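You operate a simulated robot arm through the tools that you are given. There is no shell and no other tool. Be economical: measure what you need, move in short steps, check, and stop when the job is done.

Carry out the task below with a simulated robot arm. There is one attempt and no reset: what you move stays moved.

## Task
Close the gap and mark it: blue tape plug into post W2, the KEEP CLEAR sign on post Y9.
Fine: the signs are on the grey stand by W2; free the blue tape knob first, back to hold after; never tug the tape. Where these are worked on the way, their far stop is far enough and under half their travel is too little: blue tape knob.

The check looks at the end state, three seconds after you hand in, the way a careful person would. Anything else that was tipped, shoved, dropped, spilled or broken makes it a failure.

## Robot
A 7-joint arm with a fingered hand on a trunk, on a base that drives. Base frame: it is fixed to the floor where the robot stands at the start and does not move with it; the origin is under the middle of the robot, x ahead of it, y to its left, z up. Readings come in mm, degrees, newtons and seconds.
Its first joint turns from -143.0 to 143.0 degrees. Places, roughly: blue tape knob [1100, 0, 700]; green tape knob [600, 1000, 700]; green tape plug [2000, 1000, 1000]; steel post [1750, 2250, 0]; teal tape knob [1800, 2100, 700]; teal tape plug [3250, 2250, 1000]; white tape knob [2200, 1000, 700]; white tape plug [3750, 1000, 1000]. Payload 3 kg.
The tool frame sits at the grasp point between the pads (the TCP): z along the fingers, y along the line on which they close. The tips reach 26 mm beyond it. Largest opening 148 mm; the body of the gripper starts 73 mm behind the TCP. The gripper is a hand of 3 fingers: y runs from the thumb to the fingers, the wrist lies at [0, 0, -229] in the tool frame, and closing takes about 1.5 s.
Orientation is that of the tool frame in the base frame, as a unit quaternion [w, x, y, z]. With the fingers straight down and closing along the base's y, the tool's x points along the base's -x, its y along +y and its z along -z.

## Interface
- The arm moves only by the tool move_arm. Its argument "deltas" is one flat list of numbers, 7 for each row, row after row: the turn, a rotation vector about the base's x, y, z in degrees, then the shift along the base's x, y, z in mm, then the opening, from 0 (shut) to 1 (fully open). In form: [rx, ry, rz, tx, ty, tz, claw, rx, ry, rz, tx, ty, tz, claw, ...]. A call has 1 to 8 rows; each row is the pose to reach, as a shift and turn from the pose commanded when the call began. Rows are played at 5 a second. More than 50 mm and 8.6 degrees between two rows, or a gripper value outside its range, and nothing of the call is played. A pose out of reach is approached as far as the arm can. The call stops where the force on the tool passes 40 N (or 10 N more than at its start, if that is more) or the arm is blocked; 0.2 s more then pass. Each finger travels about 153 mm/s and halts on what it meets, pressing with about 29 N; the grip force reading is that of the motor and also rises with nothing between the fingers. The clock runs only during rows and for 0.2 s after the last one: add rows that repeat a pose to give the fingers time. The reply holds the time, the measured pose of the TCP, the force on the tool along the base axes, the opening and the grip force, in the units named above and with some noise, with the torque about the TCP (base axes, N m) and any sound that the robot's microphone picked up, and new pictures: "show" is both (left out), scene, wrist or none.
- Cameras (640 x 400 px; columns grow to the right, rows downward): "scene" is now at [135.3, 61.6, 1647]; the picture's right is [0.79, -0.61, -0.00], its down [-0.48, -0.62, -0.62] and it looks along [0.38, 0.49, -0.78] (base axes); focal length 271 px, centre (320, 200). "wrist" rides on the gripper at [68, -39, -90] in the tool frame; the picture's right is [0.50, 0.87, 0.00], its down [-0.66, 0.38, -0.65] and it looks along [-0.57, 0.33, 0.76] (tool axes); focal length 222 px, centre (320, 200). There is no depth. A picture from a camera that has moved, and an enlarged one, comes with that camera's place and axes in the base frame and with its lens. The place of the scene camera against the robot may be out by one fixed shift of up to 12 mm in any direction.
- slide_trunk(by): slides the trunk up (or, below 0, down) by that many mm; the arm and the scene camera ride with it, the base frame stays. It gives what a move gives, with no picture.
- steer(legs): drives the robot by 1 to 6 legs, each [ahead, left, turn to the left] in mm, mm and degrees, along the robot's own axes; the way and the turn of a leg run together, so that a leg with both is an arc; at most 1500 mm and 180 degrees a leg. The arm and the cameras ride along, it lands a little off, and it stops where it bumps. It gives what a move gives, and a new picture of the scene camera.
- hand_shape(shape): the hand has 3 fingers and takes this shape, open, in about a second: jaw (thumb against the fingers, like two jaws); tri (thumb and two fingers); tip (a fingertip pinch); poke (one finger out to press); point (the index stretched); flat (the hand flat); cup (the hand cupped); fist (a fist). The gripper value then closes the fingers along that shape, each until it touches; the sizes above hold for jaw. It gives what a move gives, with no picture.
- pan_tilt(pan, tilt): turns the head with the scene camera to pan (to the left, within 86 degrees either way) and tilt (down, from -29 to 69), counted from straight ahead of the robot. It gives what a move gives, and a new picture of the scene camera.
- enlarge(camera, box): a new picture of the part [left, top, right, bottom] of that camera's present view, enlarged. It takes no simulated time.
- close_job(): hands the job in; it is judged then, once.

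Go step by step. Nothing tells you exact positions but the pictures and the camera data: compare them with the known pose of the tool, close in by small moves and look again before you grip or let go. The budget is 120 turns and 260 pictures, counting those below and the enlarged ones. Unless the task says otherwise, let go and move clear before handing in.

The tools are called after "Call:" as a command line: name --argument value ..., lists and objects as JSON in quotes. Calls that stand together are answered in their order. move_arm: Moves the arm, as the interface text tells. Its arguments: {"type":"object","properties":{"deltas":{"type":"array","items":{"type":"number"}},"show":{"type":"string","enum":["both","scene","wrist","none"]}},"required":["deltas"]} The other tools are called the same way: slide_trunk (by) slides the trunk up or down; hand_shape (shape) gives the hand a shape; steer (legs) drives the base; pan_tilt (pan, tilt) turns the head that bears the scene camera; enlarge (camera, box) takes an enlarged picture of a part of a camera's view; close_job () hands the job in.

At the start:

```text
time: 0.0
tcp_pos: [604.0, 449.2, 1238.8]
tcp_rot: [-0.001, 0.0, 1.0, 0.0]
contact_force: [0.3, -0.4, -0.4]
moment: [-0.01, 0.01, -0.01]
finger_gap: 148.3
finger_force: 0.0
shape: jaw
trunk travel left (down, up): [-583.0, 307.0]
robot x, y, heading: [1.1, 3.4, 0.0]
head pan, tilt: [52.1, 51.5]
```

scene: 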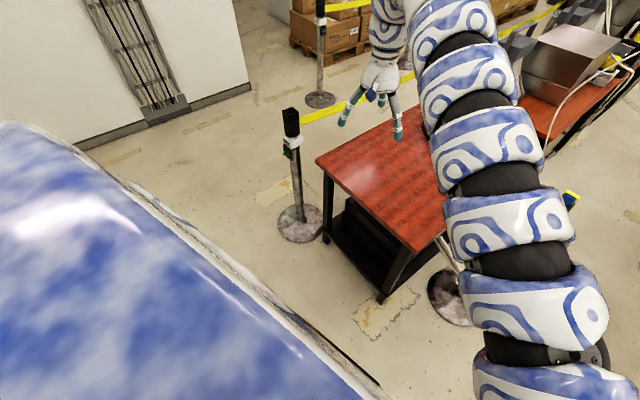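
wrist: 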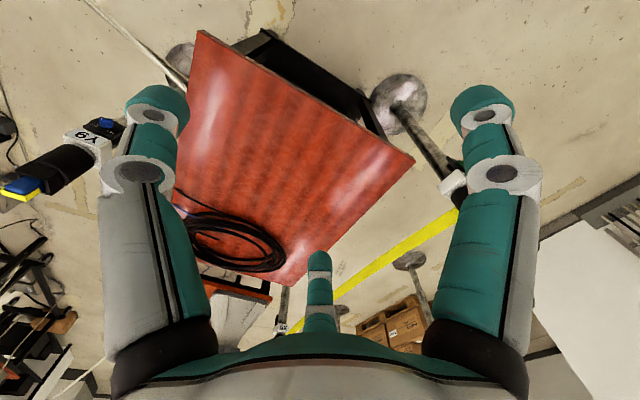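

I see a red table, several posts with tapes and the wrist view showing post Y9 with a blue plug. I'll look around with the head first.

Call:
pan_tilt --pan 0 --tilt 25

Call:
pan_tilt --pan 45 --tilt 20

Call:
pan_tilt --pan -50 --tilt 25

```text
time: 1.2
tcp_pos: [604.7, 448.8, 1237.6]
tcp_rot: [0.0, 0.0, 1.0, 0.0]
contact_force: [-0.2, -0.3, -0.7]
moment: [0.03, 0.01, 0.02]
finger_gap: 148.1
finger_force: 0.1
shape: jaw
trunk travel left (down, up): [-583.0, 307.0]
robot x, y, heading: [1.1, -0.4, 0.0]
head pan, tilt: [0.0, 25.0]
camera scene: at [181.0, 2.0, 1686.5], right [0.0, -1.0, 0.0], down [-0.42, 0.0, -0.91], along [0.91, 0.0, -0.42], focal length 271 px, centre (320, 200)
```

scene: 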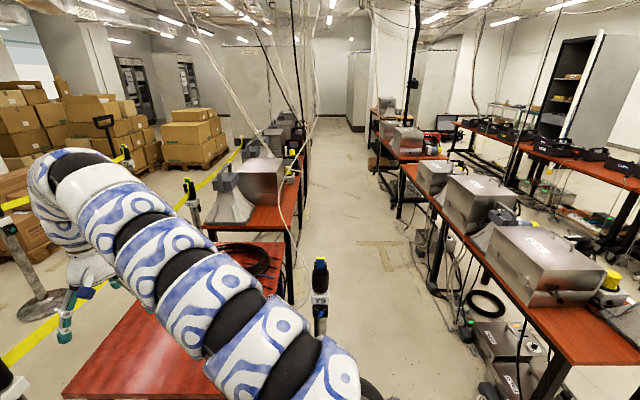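

```text
time: 2.3
tcp_pos: [604.8, 449.8, 1238.4]
tcp_rot: [0.0, 0.0, 1.0, 0.0]
contact_force: [-0.4, -0.9, -0.1]
moment: [0.02, -0.01, 0.02]
finger_gap: 147.8
finger_force: 0.0
shape: jaw
trunk travel left (down, up): [-583.0, 307.0]
robot x, y, heading: [-1.6, 2.3, -0.1]
head pan, tilt: [45.0, 20.0]
camera scene: at [154.8, 67.8, 1694.6], right [0.71, -0.71, 0.0], down [-0.24, -0.24, -0.94], along [0.66, 0.66, -0.34], focal length 271 px, centre (320, 200)
```

scene: 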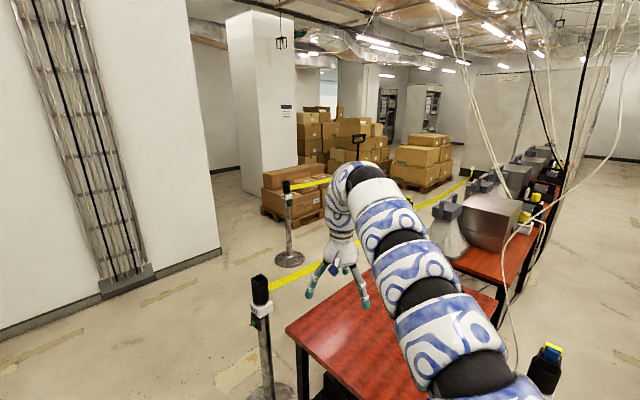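

```text
time: 4.0
tcp_pos: [603.8, 448.4, 1238.2]
tcp_rot: [0.0, -0.001, 1.0, 0.0]
contact_force: [-0.2, -0.7, -0.2]
moment: [0.01, 0.01, 0.01]
finger_gap: 147.7
finger_force: 0.0
shape: jaw
trunk travel left (down, up): [-583.0, 307.0]
robot x, y, heading: [2.0, -1.2, -0.2]
head pan, tilt: [-50.0, 25.0]
camera scene: at [148.2, -68.6, 1686.5], right [-0.77, -0.64, 0.0], down [-0.27, 0.32, -0.91], along [0.58, -0.69, -0.42], focal length 271 px, centre (320, 200)
```

scene: 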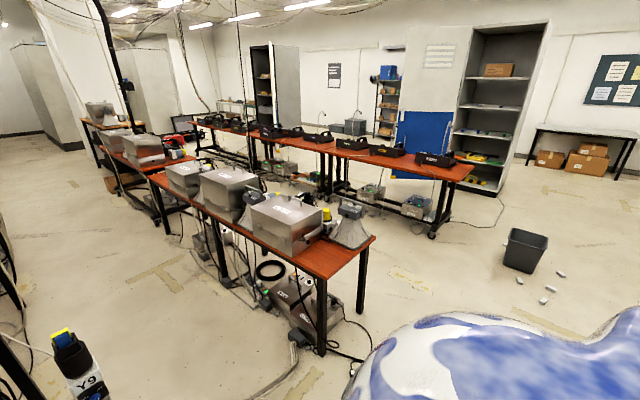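

Y9 stands right ahead with a blue cassette. I need to find W2 and the grey sign stand; I'll look in other directions and enlarge.

Call:
pan_tilt --pan 0 --tilt 50

Call:
enlarge --camera "scene" --box '[220, 40, 420, 165]'

Call:
pan_tilt --pan -80 --tilt 50

Call:
pan_tilt --pan 86 --tilt 35

```text
time: 5.2
tcp_pos: [604.1, 448.4, 1238.2]
tcp_rot: [0.0, -0.001, 1.0, 0.0]
contact_force: [0.4, 0.4, -0.5]
moment: [-0.02, 0.0, 0.0]
finger_gap: 147.8
finger_force: 0.2
shape: jaw
trunk travel left (down, up): [-583.0, 307.0]
robot x, y, heading: [-2.1, 0.4, -0.0]
head pan, tilt: [0.0, 50.0]
camera scene: at [165.9, 1.9, 1649.0], right [0.0, -1.0, 0.0], down [-0.77, 0.0, -0.64], along [0.64, 0.0, -0.77], focal length 271 px, centre (320, 200)
```

scene: 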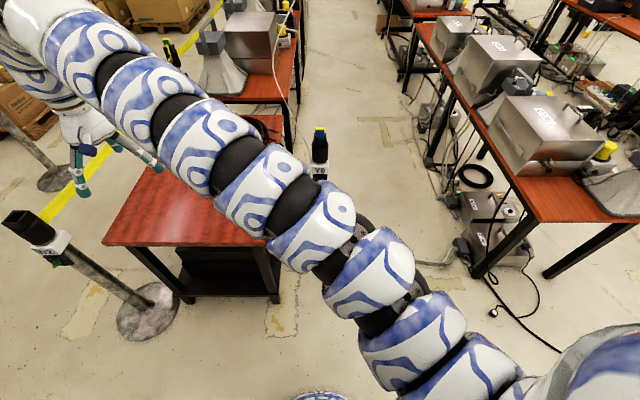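

```text
3.20 times, centred on (320, 102) of scene
camera zoom: at [165.9, 1.9, 1649.0], right [0.0, -1.0, 0.0], down [-0.77, 0.0, -0.64], along [0.64, 0.0, -0.77], focal length 867 px, centre (320, 512)
```

zoom: 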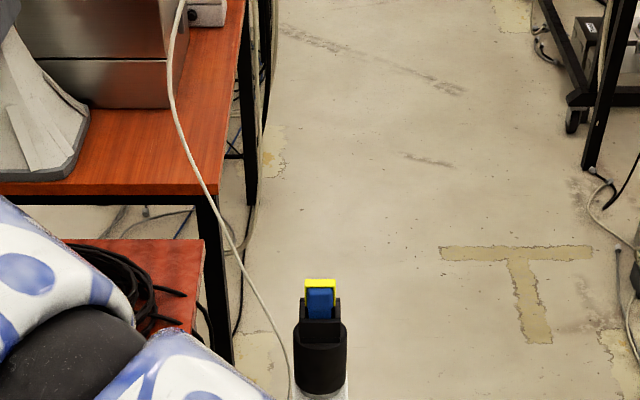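

```text
time: 6.8
tcp_pos: [605.0, 448.4, 1238.1]
tcp_rot: [0.0, 0.0, 1.0, -0.001]
contact_force: [0.9, 0.1, 0.9]
moment: [-0.01, -0.01, -0.02]
finger_gap: 147.9
finger_force: 0.2
shape: jaw
trunk travel left (down, up): [-583.0, 307.0]
robot x, y, heading: [2.2, 0.6, -0.2]
head pan, tilt: [-80.0, 50.0]
camera scene: at [102.3, -73.9, 1649.0], right [-0.98, -0.17, 0.0], down [-0.13, 0.75, -0.64], along [0.11, -0.63, -0.77], focal length 271 px, centre (320, 200)
```

scene: 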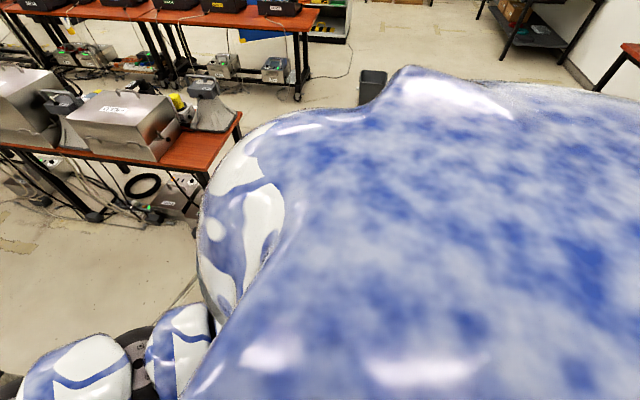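

```text
time: 9.3
tcp_pos: [604.9, 449.5, 1238.5]
tcp_rot: [0.001, 0.0, 1.0, 0.0]
contact_force: [0.5, -0.1, 0.3]
moment: [-0.01, 0.03, -0.02]
finger_gap: 148.0
finger_force: 0.0
shape: jaw
trunk travel left (down, up): [-583.0, 307.0]
robot x, y, heading: [-0.0, -0.5, 0.1]
head pan, tilt: [85.9, 35.0]
camera scene: at [95.1, 89.8, 1670.7], right [1.0, -0.07, 0.0], down [-0.04, -0.57, -0.82], along [0.06, 0.82, -0.57], focal length 271 px, centre (320, 200)
```

scene: 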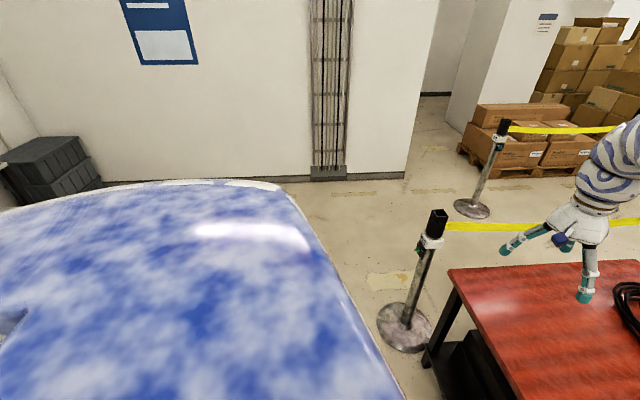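

Blue's plug is parked atop Y9. I don't see W2 yet, so I read the tags and turn the robot to look elsewhere.

Call:
enlarge --camera "scene" --box '[380, 190, 480, 252]'

Call:
pan_tilt --pan 28 --tilt 8

Call:
pan_tilt --pan -10 --tilt 12

Call:
enlarge --camera "scene" --box '[130, 50, 450, 250]'

```text
6.40 times, centred on (430, 221) of scene
camera zoom: at [95.1, 89.8, 1670.7], right [1.0, -0.07, 0.0], down [-0.04, -0.57, -0.82], along [0.06, 0.82, -0.57], focal length 1734 px, centre (-384, 66)
```

zoom: 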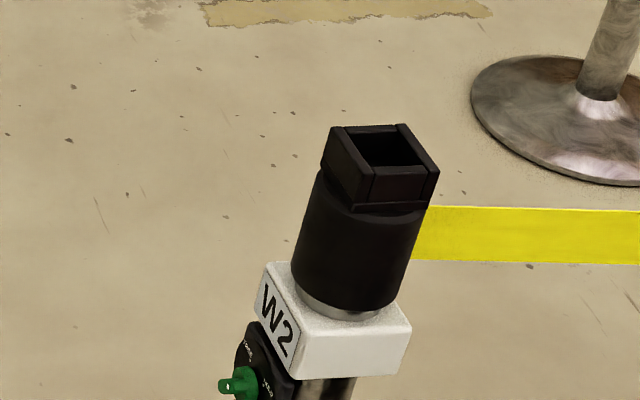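

```text
time: 10.6
tcp_pos: [604.6, 449.5, 1238.6]
tcp_rot: [0.0, 0.0, 1.0, 0.0]
contact_force: [0.1, 0.2, 1.1]
moment: [0.02, 0.02, 0.01]
finger_gap: 148.0
finger_force: 0.1
shape: jaw
trunk travel left (down, up): [-583.0, 307.0]
robot x, y, heading: [-3.7, -0.9, -0.1]
head pan, tilt: [28.0, 8.0]
camera scene: at [170.6, 45.5, 1714.1], right [0.47, -0.88, 0.0], down [-0.12, -0.07, -0.99], along [0.87, 0.47, -0.14], focal length 271 px, centre (320, 200)
```

scene: 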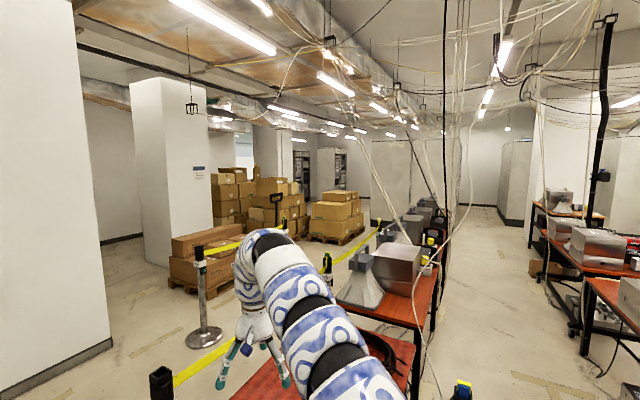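

```text
time: 11.6
tcp_pos: [605.4, 450.0, 1239.8]
tcp_rot: [0.0, 0.0, 1.0, 0.0]
contact_force: [0.1, 0.2, 0.1]
moment: [0.0, 0.02, 0.0]
finger_gap: 148.2
finger_force: 0.1
shape: jaw
trunk travel left (down, up): [-583.0, 307.0]
robot x, y, heading: [2.2, -1.3, 0.1]
head pan, tilt: [-10.0, 12.0]
camera scene: at [180.7, -14.2, 1707.6], right [-0.17, -0.98, 0.0], down [-0.2, 0.04, -0.98], along [0.96, -0.17, -0.21], focal length 271 px, centre (320, 200)
```

scene: 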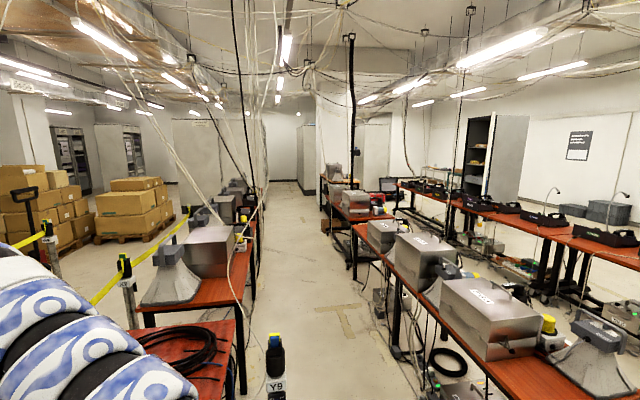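

```text
2.00 times, centred on (290, 150) of scene
camera zoom: at [180.7, -14.2, 1707.6], right [-0.17, -0.98, 0.0], down [-0.2, 0.04, -0.98], along [0.96, -0.17, -0.21], focal length 542 px, centre (380, 300)
```

zoom: 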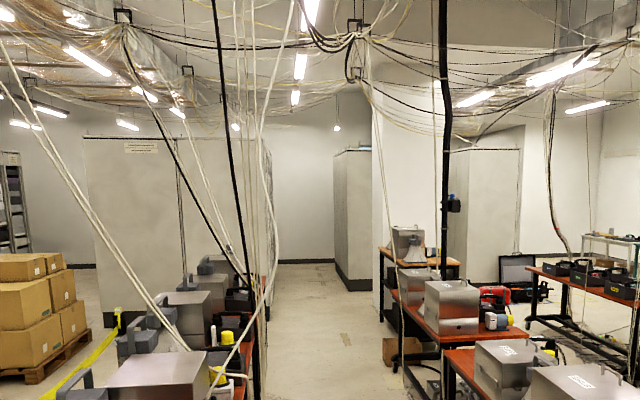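

W2 is the green tape's post at about (600,1000), with an empty socket on top; its own green knob must stay untouched. Now I turn the robot left to find the sign stand.

Call:
steer --legs '[[0, 0, 60]]'

Call:
pan_tilt --pan 50 --tilt 40

Call:
pan_tilt --pan 0 --tilt 45

```text
time: 14.6
tcp_pos: [-89.7, 748.3, 1238.6]
tcp_rot: [0.0, -0.501, 0.865, 0.0]
contact_force: [0.8, 0.2, -0.7]
moment: [-0.02, 0.03, -0.01]
finger_gap: 147.7
finger_force: 0.0
shape: jaw
trunk travel left (down, up): [-583.0, 307.0]
robot x, y, heading: [1.2, 0.9, 60.3]
head pan, tilt: [-10.0, 12.0]
camera scene: at [108.0, 143.2, 1707.6], right [0.77, -0.64, 0.0], down [-0.13, -0.16, -0.98], along [0.63, 0.75, -0.21], focal length 271 px, centre (320, 200)
```

scene: 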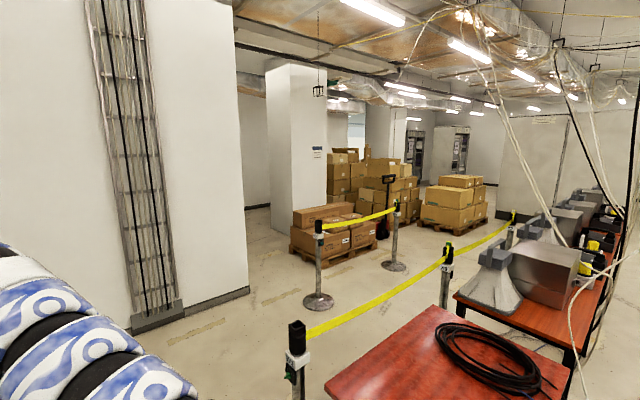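

```text
time: 15.9
tcp_pos: [-90.1, 748.0, 1239.4]
tcp_rot: [0.0, -0.501, 0.865, 0.0]
contact_force: [0.6, -0.2, -0.1]
moment: [-0.01, -0.01, 0.01]
finger_gap: 147.8
finger_force: 0.0
shape: jaw
trunk travel left (down, up): [-583.0, 307.0]
robot x, y, heading: [-3.5, 0.5, 60.2]
head pan, tilt: [50.0, 40.0]
camera scene: at [19.2, 151.3, 1663.2], right [0.94, 0.34, 0.0], down [0.22, -0.6, -0.77], along [-0.26, 0.72, -0.64], focal length 271 px, centre (320, 200)
```

scene: 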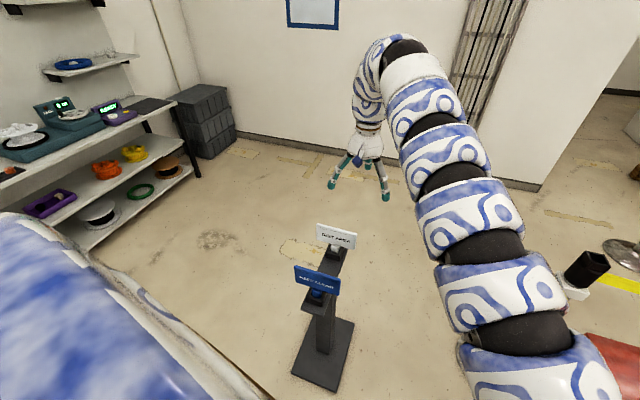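

```text
time: 17.1
tcp_pos: [-89.2, 748.7, 1238.6]
tcp_rot: [0.0, -0.501, 0.865, 0.0]
contact_force: [-0.2, -0.2, -1.2]
moment: [0.06, -0.03, 0.0]
finger_gap: 148.0
finger_force: 0.0
shape: jaw
trunk travel left (down, up): [-583.0, 307.0]
robot x, y, heading: [-1.9, -1.6, 60.5]
head pan, tilt: [0.0, 45.0]
camera scene: at [88.9, 142.1, 1655.9], right [0.87, -0.5, 0.0], down [-0.35, -0.61, -0.71], along [0.35, 0.61, -0.71], focal length 271 px, centre (320, 200)
```

scene: 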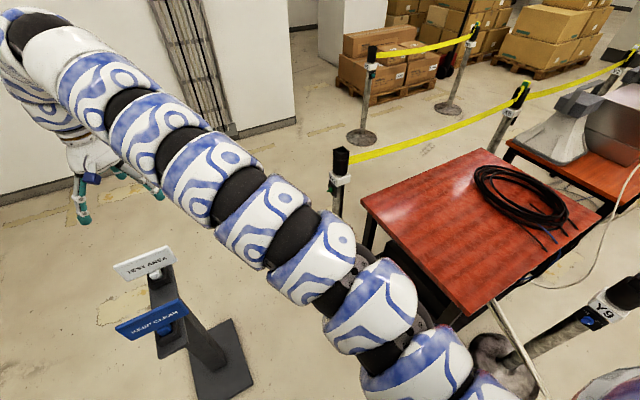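

The grey stand holds two signs: white TEST AREA and blue KEEP CLEAR. Enlarging the details of signs and Y9.

Call:
enlarge --camera "scene" --box '[90, 230, 266, 340]'

Call:
enlarge --camera "scene" --box '[480, 250, 640, 350]'

Call:
enlarge --camera "scene" --box '[480, 60, 576, 120]'

```text
3.64 times, centred on (178, 285) of scene
camera zoom: at [88.9, 142.1, 1655.9], right [0.87, -0.5, 0.0], down [-0.35, -0.61, -0.71], along [0.35, 0.61, -0.71], focal length 985 px, centre (836, -109)
```

zoom: 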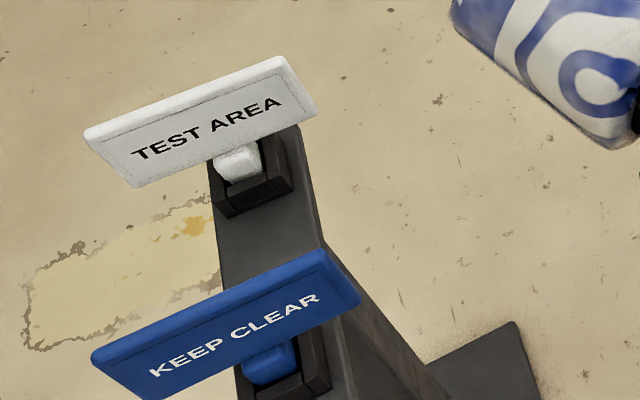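

```text
4.00 times, centred on (560, 300) of scene
camera zoom: at [88.9, 142.1, 1655.9], right [0.87, -0.5, 0.0], down [-0.35, -0.61, -0.71], along [0.35, 0.61, -0.71], focal length 1084 px, centre (-640, -200)
```

zoom: 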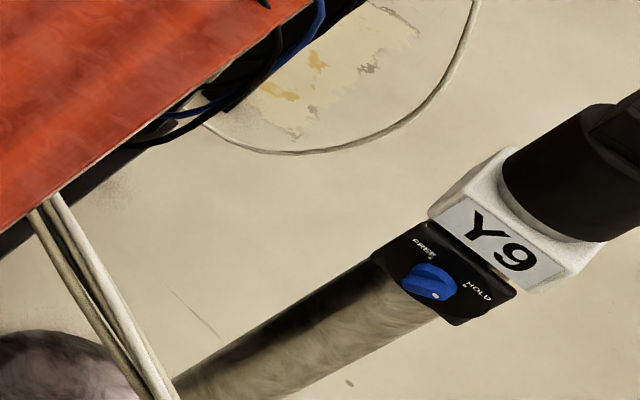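

```text
6.67 times, centred on (528, 90) of scene
camera zoom: at [88.9, 142.1, 1655.9], right [0.87, -0.5, 0.0], down [-0.35, -0.61, -0.71], along [0.35, 0.61, -0.71], focal length 1806 px, centre (-1067, 933)
```

zoom: 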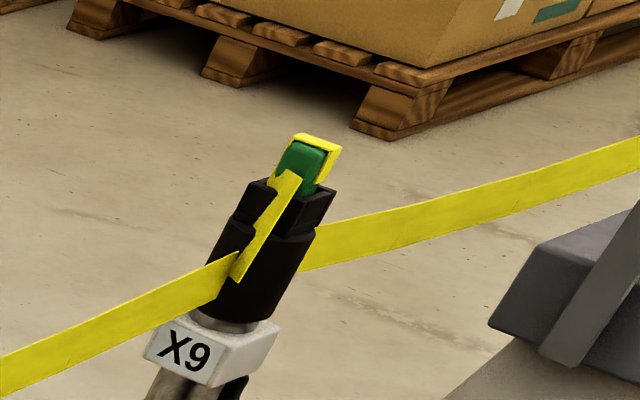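

KEEP CLEAR is the blue sign; its foot sits in a socket like the post's. Y9's knob is at about (1050,0,719), facing −x, with FREE upper left and HOLD upper right. I turn back and then bring the hand to the front, pointing forward.

Call:
steer --legs '[[0, 0, -60.3]]'

Call:
move_arm --deltas '[0, -7.5, 0, 0, -37.5, 0, 1, 0, -15, 0, 0, -75, 0, 1, 0, -22.5, 0, 0, -112.5, 0, 1, 0, -30, 0, 0, -150, 0, 1, 0, -37.5, 0, 0, -187.5, 0, 1, 0, -45, 0, 0, -225, 0, 1]' --show "none"

Call:
move_arm --deltas '[0, -7.5, 0, 0, -37.5, 0, 1, 0, -15, 0, 0, -75, 0, 1, 0, -22.5, 0, 0, -112.5, 0, 1, 0, -30, 0, 0, -150, 0, 1, 0, -37.5, 0, 0, -187.5, 0, 1, 0, -45, 0, 0, -225, 0, 1]' --show "wrist"

Call:
pan_tilt --pan 0 --tilt 45

```text
time: 20.3
tcp_pos: [622.2, 426.0, 1239.0]
tcp_rot: [0.0, 0.019, 1.0, 0.0]
contact_force: [-0.4, -0.8, 0.4]
moment: [0.01, 0.01, 0.0]
finger_gap: 147.7
finger_force: 0.0
shape: jaw
trunk travel left (down, up): [-583.0, 307.0]
robot x, y, heading: [1.0, -3.2, -2.3]
head pan, tilt: [0.0, 45.0]
camera scene: at [170.1, -4.4, 1655.9], right [-0.04, -1.0, 0.0], down [-0.71, 0.03, -0.71], along [0.71, -0.03, -0.71], focal length 271 px, centre (320, 200)
```

scene: 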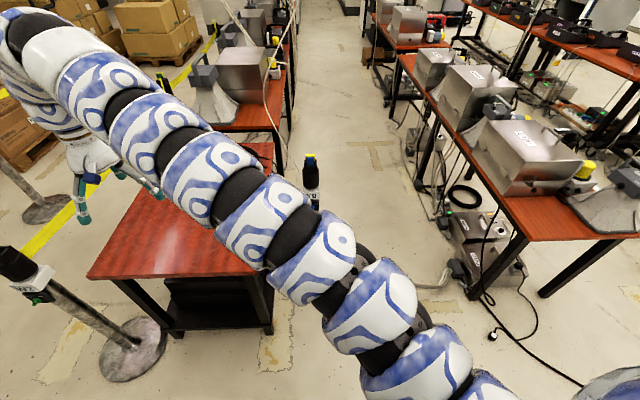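

```text
time: 21.7
tcp_pos: [637.7, 411.0, 1292.6]
tcp_rot: [0.261, -0.049, 0.961, 0.07]
contact_force: [0.0, 0.1, -0.3]
moment: [-0.05, -0.05, 0.02]
finger_gap: 147.8
finger_force: 0.0
shape: jaw
out of reach, approached as far as the arm can: row 3, 4, 5, 6
trunk travel left (down, up): [-583.0, 307.0]
robot x, y, heading: [-0.3, -2.4, -2.2]
head pan, tilt: [0.0, 45.0]
```

```text
time: 23.1
tcp_pos: [641.0, 184.9, 1293.9]
tcp_rot: [0.609, -0.072, 0.788, 0.046]
contact_force: [0.5, -0.2, 0.0]
moment: [-0.02, 0.04, 0.0]
finger_gap: 148.1
finger_force: 0.2
shape: jaw
out of reach, approached as far as the arm can: row 1
trunk travel left (down, up): [-583.0, 307.0]
robot x, y, heading: [-0.5, 3.8, -2.0]
head pan, tilt: [0.0, 45.0]
camera wrist: at [546.0, 129.5, 1252.4], right [-0.27, 0.82, -0.5], down [-0.53, 0.31, 0.79], along [0.81, 0.48, 0.35], focal length 222 px, centre (320, 200)
```

wrist: 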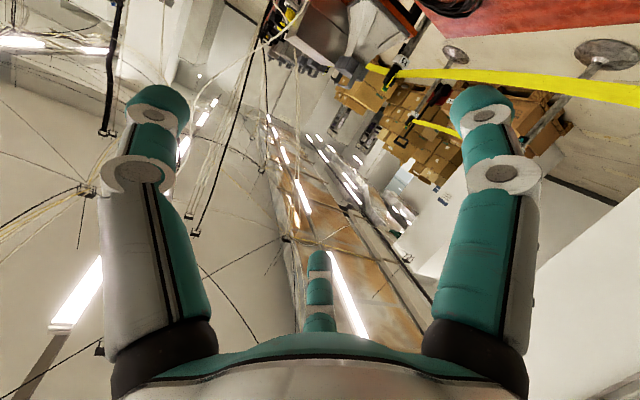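

```text
time: 23.7
tcp_pos: [642.2, 187.6, 1294.1]
tcp_rot: [0.608, -0.073, 0.789, 0.047]
contact_force: [0.1, 1.1, -0.4]
moment: [0.0, 0.0, -0.03]
finger_gap: 148.3
finger_force: 0.1
shape: jaw
trunk travel left (down, up): [-583.0, 307.0]
robot x, y, heading: [5.4, -0.6, -2.2]
head pan, tilt: [0.0, 45.0]
camera scene: at [169.9, -4.3, 1655.9], right [-0.04, -1.0, 0.0], down [-0.71, 0.03, -0.71], along [0.71, -0.03, -0.71], focal length 271 px, centre (320, 200)
```

scene: 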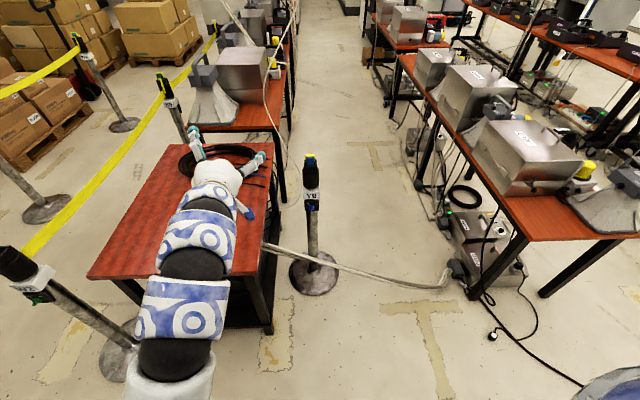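

The hand now points forward. I level it and shift it to in front of the robot.

Call:
move_arm --deltas '[0.4, -2.9, -1.9, 0, -40, 0, 1, 0.8, -5.8, -3.8, 0, -80, 0, 1, 1.2, -8.7, -5.7, 0, -120, 0, 1, 1.6, -11.6, -7.7, 0, -160, 0, 1, 2.1, -14.7, -9.7, 0, -200, 0, 1, 2.1, -14.7, -9.7, 0, -240, 0, 1]' --show "scene"

```text
time: 25.1
tcp_pos: [700.4, 42.6, 1294.2]
tcp_rot: [0.699, 0.025, 0.714, -0.02]
contact_force: [1.5, -0.1, -0.3]
moment: [-0.03, 0.0, -0.01]
finger_gap: 148.0
finger_force: 0.0
shape: jaw
out of reach, approached as far as the arm can: row 1, 2, 3, 4, 5, 6
trunk travel left (down, up): [-583.0, 307.0]
robot x, y, heading: [0.2, -2.7, -2.1]
head pan, tilt: [0.0, 45.0]
camera scene: at [173.0, -5.8, 1655.7], right [-0.04, -1.0, 0.0], down [-0.71, 0.03, -0.71], along [0.71, -0.03, -0.71], focal length 271 px, centre (320, 200)
```

scene: 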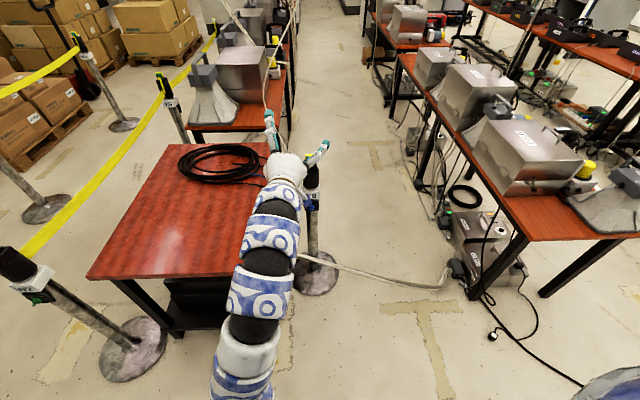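

Hand is in front at (700,43,1294). I shift the robot right slightly away from the table, then lower the trunk toward knob height.

Call:
steer --legs '[[0, -60, 2.1]]'

Call:
slide_trunk --by -300

Call:
pan_tilt --pan 0 --tilt 40

```text
time: 26.0
tcp_pos: [696.0, 8.0, 1294.8]
tcp_rot: [0.7, 0.011, 0.714, -0.007]
contact_force: [-0.1, 0.0, 0.0]
moment: [0.0, 0.02, 0.0]
finger_gap: 148.1
finger_force: 0.1
shape: jaw
trunk travel left (down, up): [-583.0, 307.0]
robot x, y, heading: [0.4, -60.7, 0.2]
head pan, tilt: [0.0, 45.0]
camera scene: at [169.0, -59.7, 1655.9], right [0.0, -1.0, 0.0], down [-0.71, 0.0, -0.71], along [0.71, 0.0, -0.71], focal length 271 px, centre (320, 200)
```

scene: 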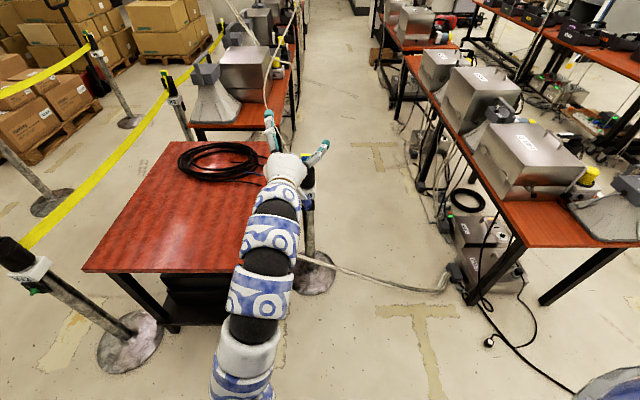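

```text
time: 29.0
tcp_pos: [696.0, 8.0, 994.5]
tcp_rot: [0.701, 0.012, 0.713, -0.008]
contact_force: [0.2, -0.6, 0.8]
moment: [0.0, -0.04, -0.03]
finger_gap: 147.8
finger_force: 0.0
shape: jaw
trunk travel left (down, up): [-283.0, 607.0]
robot x, y, heading: [1.6, -58.6, -0.1]
head pan, tilt: [0.0, 45.0]
```

```text
time: 29.7
tcp_pos: [695.9, 8.5, 995.5]
tcp_rot: [0.7, 0.011, 0.714, -0.008]
contact_force: [-0.6, -0.2, 0.1]
moment: [0.01, -0.03, -0.02]
finger_gap: 148.2
finger_force: 0.0
shape: jaw
trunk travel left (down, up): [-283.0, 607.0]
robot x, y, heading: [1.1, -58.0, -0.1]
head pan, tilt: [0.0, 40.0]
camera scene: at [172.5, -58.6, 1363.2], right [0.0, -1.0, 0.0], down [-0.64, 0.0, -0.77], along [0.77, 0.0, -0.64], focal length 271 px, centre (320, 200)
```

scene: 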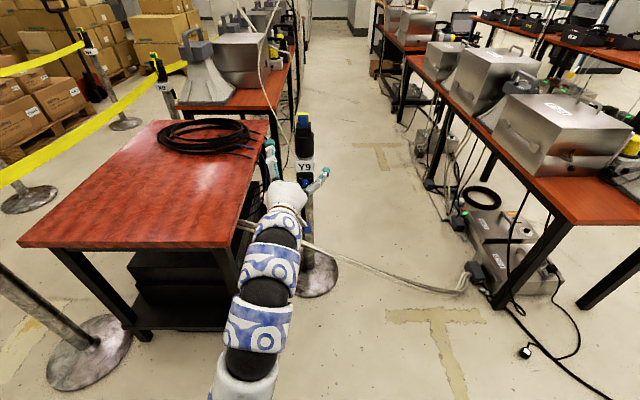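

Clear of the table edge (y≈190). Lowering further.

Call:
slide_trunk --by -275

Call:
pan_tilt --pan 0 --tilt 30

Call:
enlarge --camera "scene" --box '[240, 90, 400, 190]'

Call:
move_arm --deltas '[0, 0, 0, 0, 0, 0, 1]' --show "wrist"

```text
time: 32.5
tcp_pos: [695.1, 8.8, 718.8]
tcp_rot: [0.7, 0.013, 0.714, -0.009]
contact_force: [0.0, -0.9, -0.2]
moment: [-0.03, -0.01, 0.01]
finger_gap: 148.0
finger_force: 0.1
shape: jaw
trunk travel left (down, up): [-8.0, 882.0]
robot x, y, heading: [-3.9, -64.7, -0.1]
head pan, tilt: [0.0, 40.0]
```

```text
time: 33.2
tcp_pos: [695.6, 9.1, 718.9]
tcp_rot: [0.7, 0.011, 0.714, -0.008]
contact_force: [0.4, -0.5, -0.1]
moment: [-0.03, 0.01, -0.02]
finger_gap: 147.7
finger_force: 0.0
shape: jaw
trunk travel left (down, up): [-8.0, 882.0]
robot x, y, heading: [-1.1, -58.8, -0.2]
head pan, tilt: [0.0, 30.0]
camera scene: at [178.0, -58.6, 1103.5], right [0.0, -1.0, 0.0], down [-0.5, 0.0, -0.87], along [0.87, 0.0, -0.5], focal length 271 px, centre (320, 200)
```

scene: 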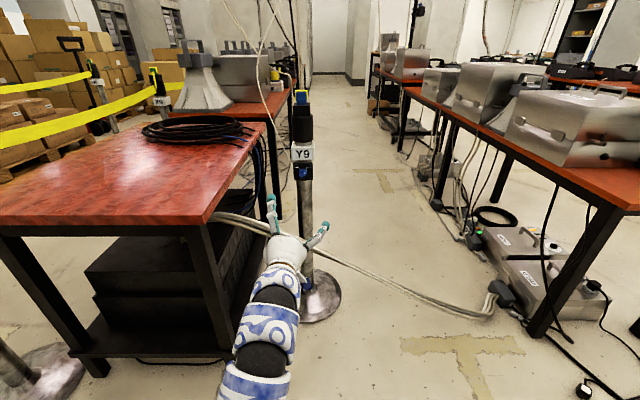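

```text
4.00 times, centred on (320, 140) of scene
camera zoom: at [178.0, -58.6, 1103.5], right [0.0, -1.0, 0.0], down [-0.5, 0.0, -0.87], along [0.87, 0.0, -0.5], focal length 1084 px, centre (320, 440)
```

zoom: 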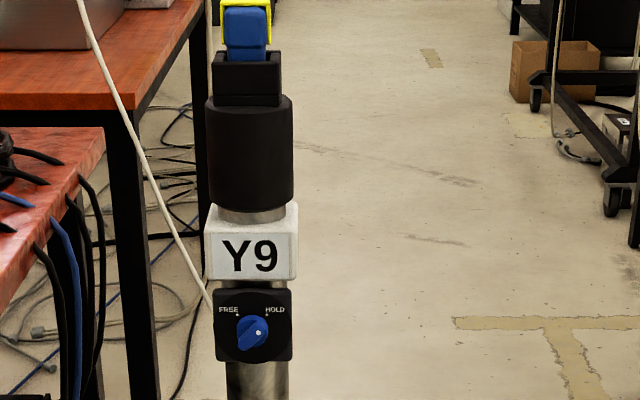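

```text
time: 33.6
tcp_pos: [696.4, 10.1, 719.5]
tcp_rot: [0.7, 0.013, 0.714, -0.009]
contact_force: [-1.3, 0.4, 0.5]
moment: [0.0, 0.04, 0.0]
finger_gap: 147.8
finger_force: 0.0
shape: jaw
trunk travel left (down, up): [-8.0, 882.0]
robot x, y, heading: [-1.9, -56.6, 0.1]
head pan, tilt: [0.0, 30.0]
camera wrist: at [603.2, -25.8, 654.2], right [0.01, 0.87, -0.5], down [-0.63, 0.39, 0.67], along [0.78, 0.3, 0.55], focal length 222 px, centre (320, 200)
```

wrist: 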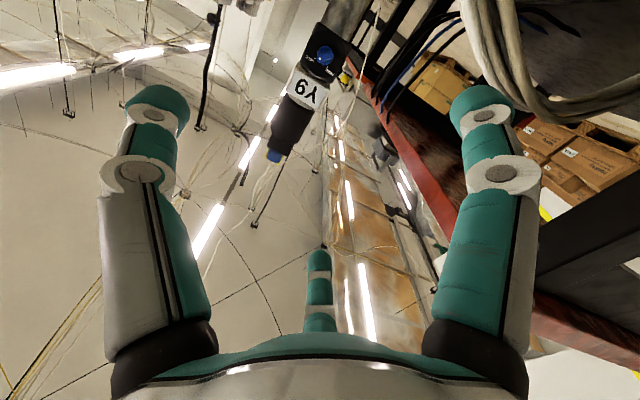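

The knob is clear: FREE upper-left, HOLD upper-right, pointer toward the right. I check the hand's finger layout before choosing a shape.

Call:
enlarge --camera "scene" --box '[230, 180, 350, 255]'

Call:
hand_shape --shape "tip"

Call:
move_arm --deltas '[0, 0, 0, 0, 0, 0, 0.5, 0, 0, 0, 0, 0, 0, 0.3, 0, 0, 0, 0, 0, 0, 0.3, 0, 0, 0, 0, 0, 0, 0.3]' --show "both"

Call:
enlarge --camera "scene" --box '[230, 180, 350, 255]'

```text
5.33 times, centred on (290, 218) of scene
camera zoom: at [178.0, -58.6, 1103.5], right [0.0, -1.0, 0.0], down [-0.5, 0.0, -0.87], along [0.87, 0.0, -0.5], focal length 1445 px, centre (480, 107)
```

zoom: 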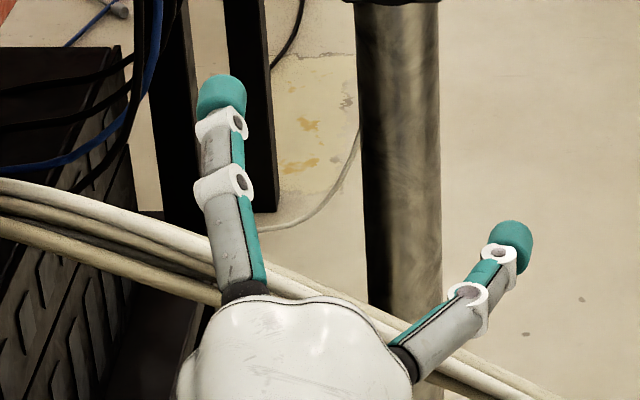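

```text
time: 34.5
tcp_pos: [695.2, 8.2, 720.7]
tcp_rot: [0.7, 0.011, 0.714, -0.007]
contact_force: [-0.4, -0.1, 0.5]
moment: [0.03, 0.01, -0.04]
finger_gap: 148.0
finger_force: 0.0
shape: tip
trunk travel left (down, up): [-8.0, 882.0]
robot x, y, heading: [-3.6, -58.8, -0.1]
head pan, tilt: [0.0, 30.0]
```

```text
time: 35.5
tcp_pos: [695.8, 8.4, 718.9]
tcp_rot: [0.7, 0.012, 0.714, -0.009]
contact_force: [0.3, -0.2, 0.2]
moment: [-0.01, -0.01, -0.01]
finger_gap: 44.9
finger_force: 0.1
shape: tip
trunk travel left (down, up): [-8.0, 882.0]
robot x, y, heading: [-6.0, -61.2, -0.3]
head pan, tilt: [0.0, 30.0]
camera scene: at [178.0, -58.6, 1103.6], right [0.0, -1.0, 0.0], down [-0.5, 0.0, -0.87], along [0.87, 0.0, -0.5], focal length 271 px, centre (320, 200)
camera wrist: at [603.2, -25.9, 654.2], right [0.01, 0.87, -0.5], down [-0.63, 0.39, 0.67], along [0.78, 0.3, 0.55], focal length 222 px, centre (320, 200)
```

scene: 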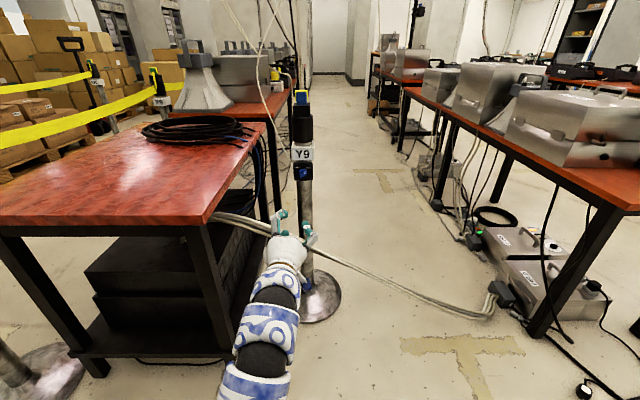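
wrist: 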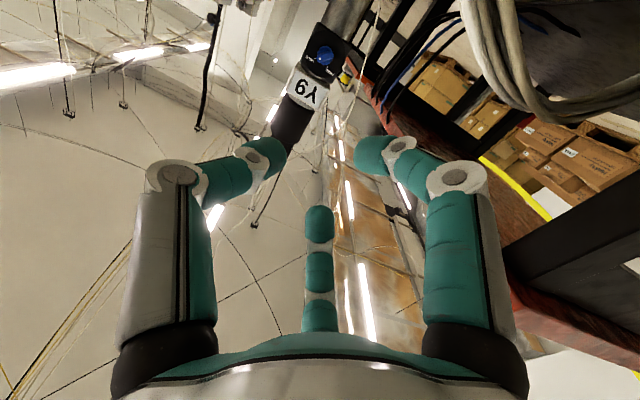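

```text
5.33 times, centred on (290, 218) of scene
camera zoom: at [178.0, -58.6, 1103.6], right [0.0, -1.0, 0.0], down [-0.5, 0.0, -0.87], along [0.87, 0.0, -0.5], focal length 1445 px, centre (480, 107)
```

zoom: 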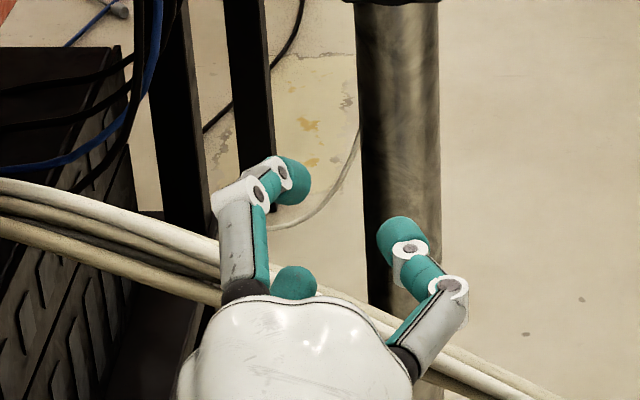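

In this hand the three fingers close evenly around the tool axis, which suits the knob. I try extending the arm forward toward the knob.

Call:
move_arm --deltas '[0, 0, 0, 40, -2, 0, 0.5, 0, 0, 0, 80, -4, 0, 0.5, 0, 0, 0, 120, -6, 0, 0.5, 0, 0, 0, 160, -8, 0, 0.5, 0, 0, 0, 200, -8, 0, 0.5]' --show "both"

```text
time: 36.7
tcp_pos: [893.2, -2.8, 720.4]
tcp_rot: [0.7, 0.013, 0.714, -0.009]
contact_force: [-1.0, -0.5, -0.3]
moment: [0.02, -0.01, 0.0]
finger_gap: 73.4
finger_force: 0.1
shape: tip
trunk travel left (down, up): [-8.0, 882.0]
robot x, y, heading: [-4.6, -57.3, -0.4]
head pan, tilt: [0.0, 30.0]
camera scene: at [177.9, -58.6, 1103.6], right [0.0, -1.0, 0.0], down [-0.5, 0.0, -0.87], along [0.87, 0.0, -0.5], focal length 271 px, centre (320, 200)
camera wrist: at [801.3, -37.1, 654.6], right [0.01, 0.87, -0.5], down [-0.63, 0.39, 0.67], along [0.78, 0.3, 0.55], focal length 222 px, centre (320, 200)
```

scene: 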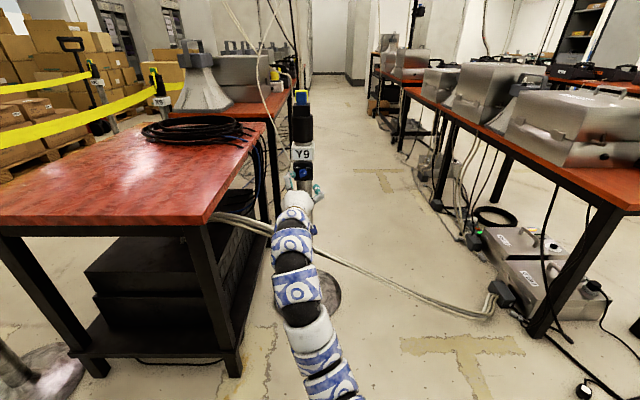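
wrist: 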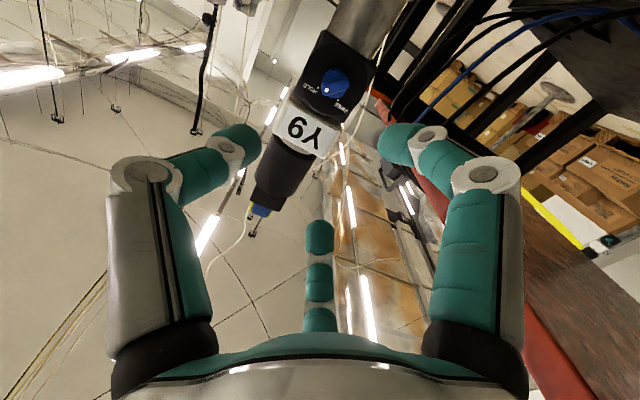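

The knob triangulates to about (1073,−1,698). I move in closer, level the tool, open the hand somewhat and look again.

Call:
move_arm --deltas '[0, -0.5, 0.8, 30, 1, -8, 0.6, 0, -1.1, 1.7, 60, 2, -16, 0.6, 0, -1.1, 1.7, 90, 2, -21, 0.6, 0, -1.1, 1.7, 90, 2, -21, 0.6]' --show "wrist"

Call:
enlarge --camera "wrist" --box '[240, 60, 440, 185]'

Call:
enlarge --camera "scene" --box '[250, 130, 362, 200]'

```text
time: 37.7
tcp_pos: [983.1, -0.3, 699.0]
tcp_rot: [0.707, 0.001, 0.707, 0.003]
contact_force: [0.5, 0.7, -0.6]
moment: [0.01, 0.04, 0.01]
finger_gap: 88.4
finger_force: 0.1
shape: tip
trunk travel left (down, up): [-8.0, 882.0]
robot x, y, heading: [-3.1, -61.3, -0.3]
head pan, tilt: [0.0, 30.0]
camera wrist: at [894.2, -36.8, 632.7], right [0.0, 0.87, -0.5], down [-0.65, 0.37, 0.66], along [0.76, 0.32, 0.57], focal length 222 px, centre (320, 200)
```

wrist: 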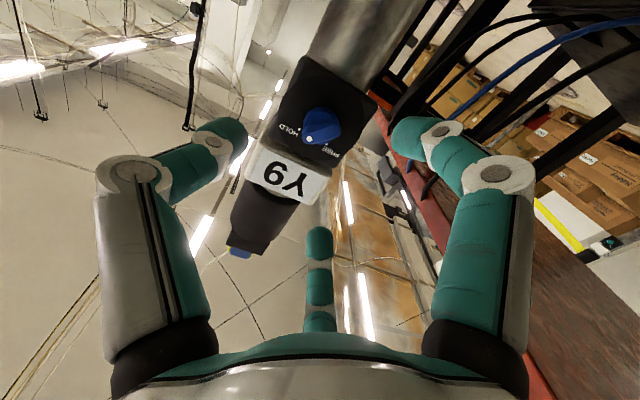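

```text
3.20 times, centred on (340, 122) of wrist
camera zoom: at [894.2, -36.8, 632.7], right [0.0, 0.87, -0.5], down [-0.65, 0.37, 0.66], along [0.76, 0.32, 0.57], focal length 711 px, centre (256, 448)
```

zoom: 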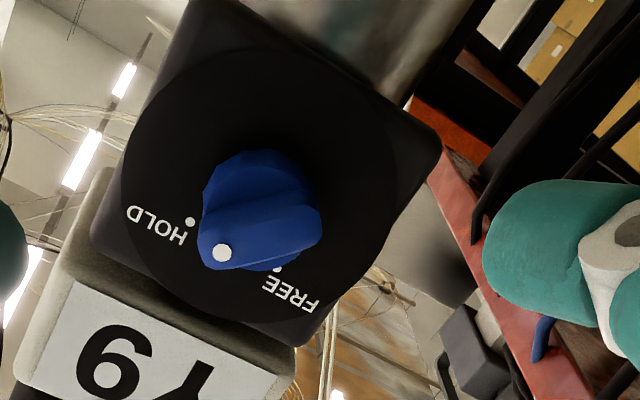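

```text
5.71 times, centred on (306, 165) of scene
camera zoom: at [178.0, -58.7, 1103.5], right [0.0, -1.0, 0.0], down [-0.5, 0.0, -0.87], along [0.87, 0.0, -0.5], focal length 1548 px, centre (400, 400)
```

zoom: 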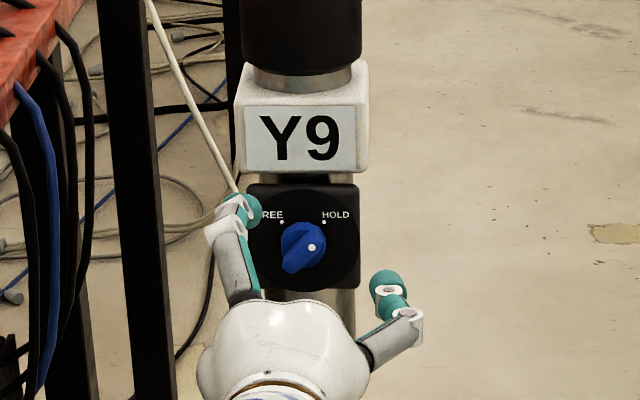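

Well aligned; the knob bar points to HOLD. I advance 45 mm with the hand open and check.

Call:
move_arm --deltas '[0, 0, 0, 25, 0, -2, 0.6, 0, 0, 0, 45, 0, -3, 0.6, 0, 0, 0, 45, 0, -3, 0.6]' --show "wrist"

Call:
enlarge --camera "wrist" --box '[200, 60, 440, 210]'

Call:
enlarge --camera "scene" --box '[250, 130, 362, 200]'

```text
time: 38.5
tcp_pos: [1033.0, 1.9, 696.5]
tcp_rot: [0.707, 0.0, 0.707, 0.003]
contact_force: [-0.3, 0.3, 0.1]
moment: [0.0, 0.0, -0.01]
finger_gap: 88.2
finger_force: 0.1
shape: tip
trunk travel left (down, up): [-8.0, 882.0]
robot x, y, heading: [-2.0, -59.0, 0.1]
head pan, tilt: [0.0, 30.0]
camera wrist: at [942.4, -35.9, 630.0], right [0.0, 0.87, -0.5], down [-0.65, 0.37, 0.66], along [0.76, 0.32, 0.57], focal length 222 px, centre (320, 200)
```

wrist: 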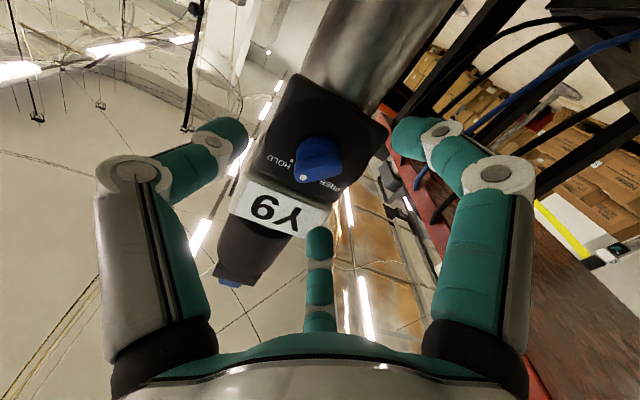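

```text
2.67 times, centred on (320, 135) of wrist
camera zoom: at [942.4, -35.9, 630.0], right [0.0, 0.87, -0.5], down [-0.65, 0.37, 0.66], along [0.76, 0.32, 0.57], focal length 592 px, centre (320, 373)
```

zoom: 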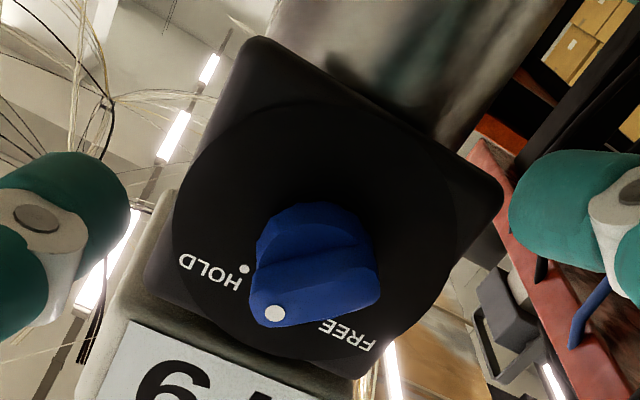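

```text
5.71 times, centred on (306, 165) of scene
camera zoom: at [178.0, -58.7, 1103.5], right [0.0, -1.0, 0.0], down [-0.5, 0.0, -0.87], along [0.87, 0.0, -0.5], focal length 1548 px, centre (400, 400)
```

zoom: 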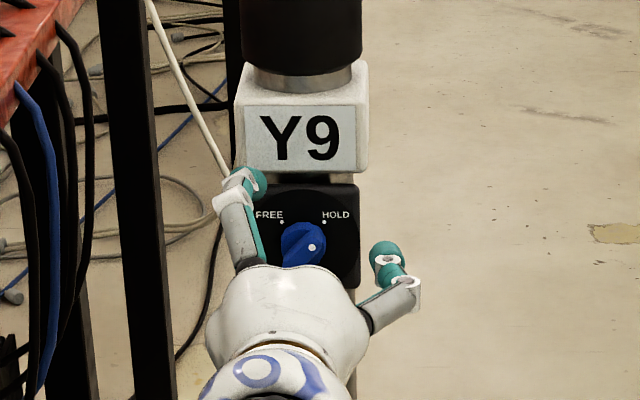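

Centred within 3 mm, knob base ≈55 mm ahead of the TCP. I roll the hand +45° so the thumb and fingers face the bar's flats, then advance.

Call:
move_arm --deltas '[8, 0, 0, 0, -0.5, 0, 0.6, 16, 0, 0, 0, -1, 1, 0.6, 24, 0, 0, 0, -1, 1, 0.6, 32, 0, 0, 0, -1, 2, 0.6, 40, 0, 0, 0, -1, 2, 0.6, 45, 0, 0, 0, -1, 2, 0.6, 45, 0, 0, 12, -1, 2, 0.6, 45, 0, 0, 22, -1, 2, 0.6]' --show "both"

Call:
enlarge --camera "wrist" --box '[200, 60, 440, 210]'

```text
time: 40.3
tcp_pos: [1053.8, 1.6, 695.4]
tcp_rot: [0.652, 0.271, 0.653, 0.273]
contact_force: [0.2, 0.3, 0.2]
moment: [0.0, 0.0, 0.0]
finger_gap: 88.4
finger_force: 0.0
shape: tip
trunk travel left (down, up): [-8.0, 882.0]
robot x, y, heading: [0.1, -62.1, 0.1]
head pan, tilt: [0.0, 30.0]
camera scene: at [178.0, -58.7, 1103.5], right [0.0, -1.0, 0.0], down [-0.5, 0.0, -0.87], along [0.87, 0.0, -0.5], focal length 271 px, centre (320, 200)
camera wrist: at [962.9, 23.3, 621.6], right [0.0, 0.96, 0.26], down [-0.65, -0.2, 0.73], along [0.76, -0.17, 0.63], focal length 222 px, centre (320, 200)
```

scene: 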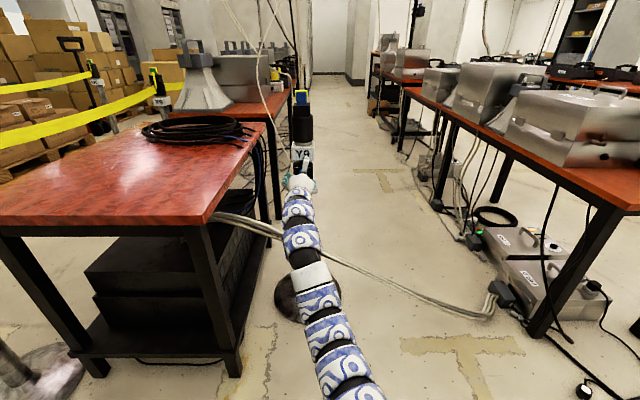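
wrist: 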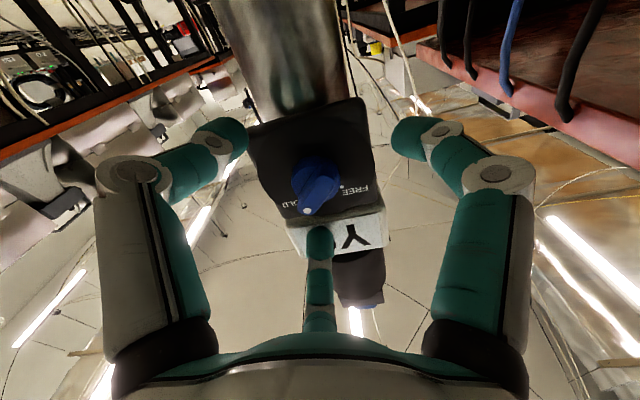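

```text
2.67 times, centred on (320, 135) of wrist
camera zoom: at [962.9, 23.3, 621.6], right [0.0, 0.96, 0.26], down [-0.65, -0.2, 0.73], along [0.76, -0.17, 0.63], focal length 592 px, centre (320, 373)
```

zoom: 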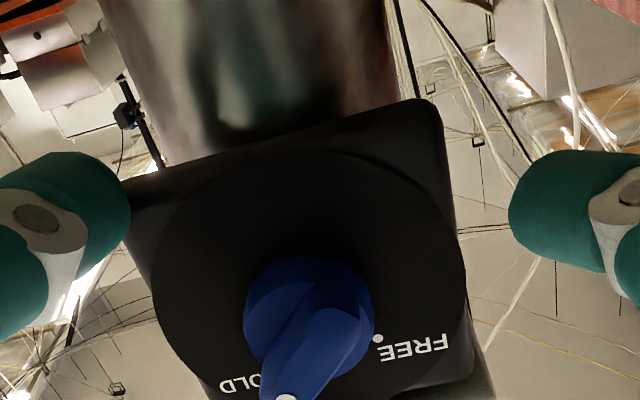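

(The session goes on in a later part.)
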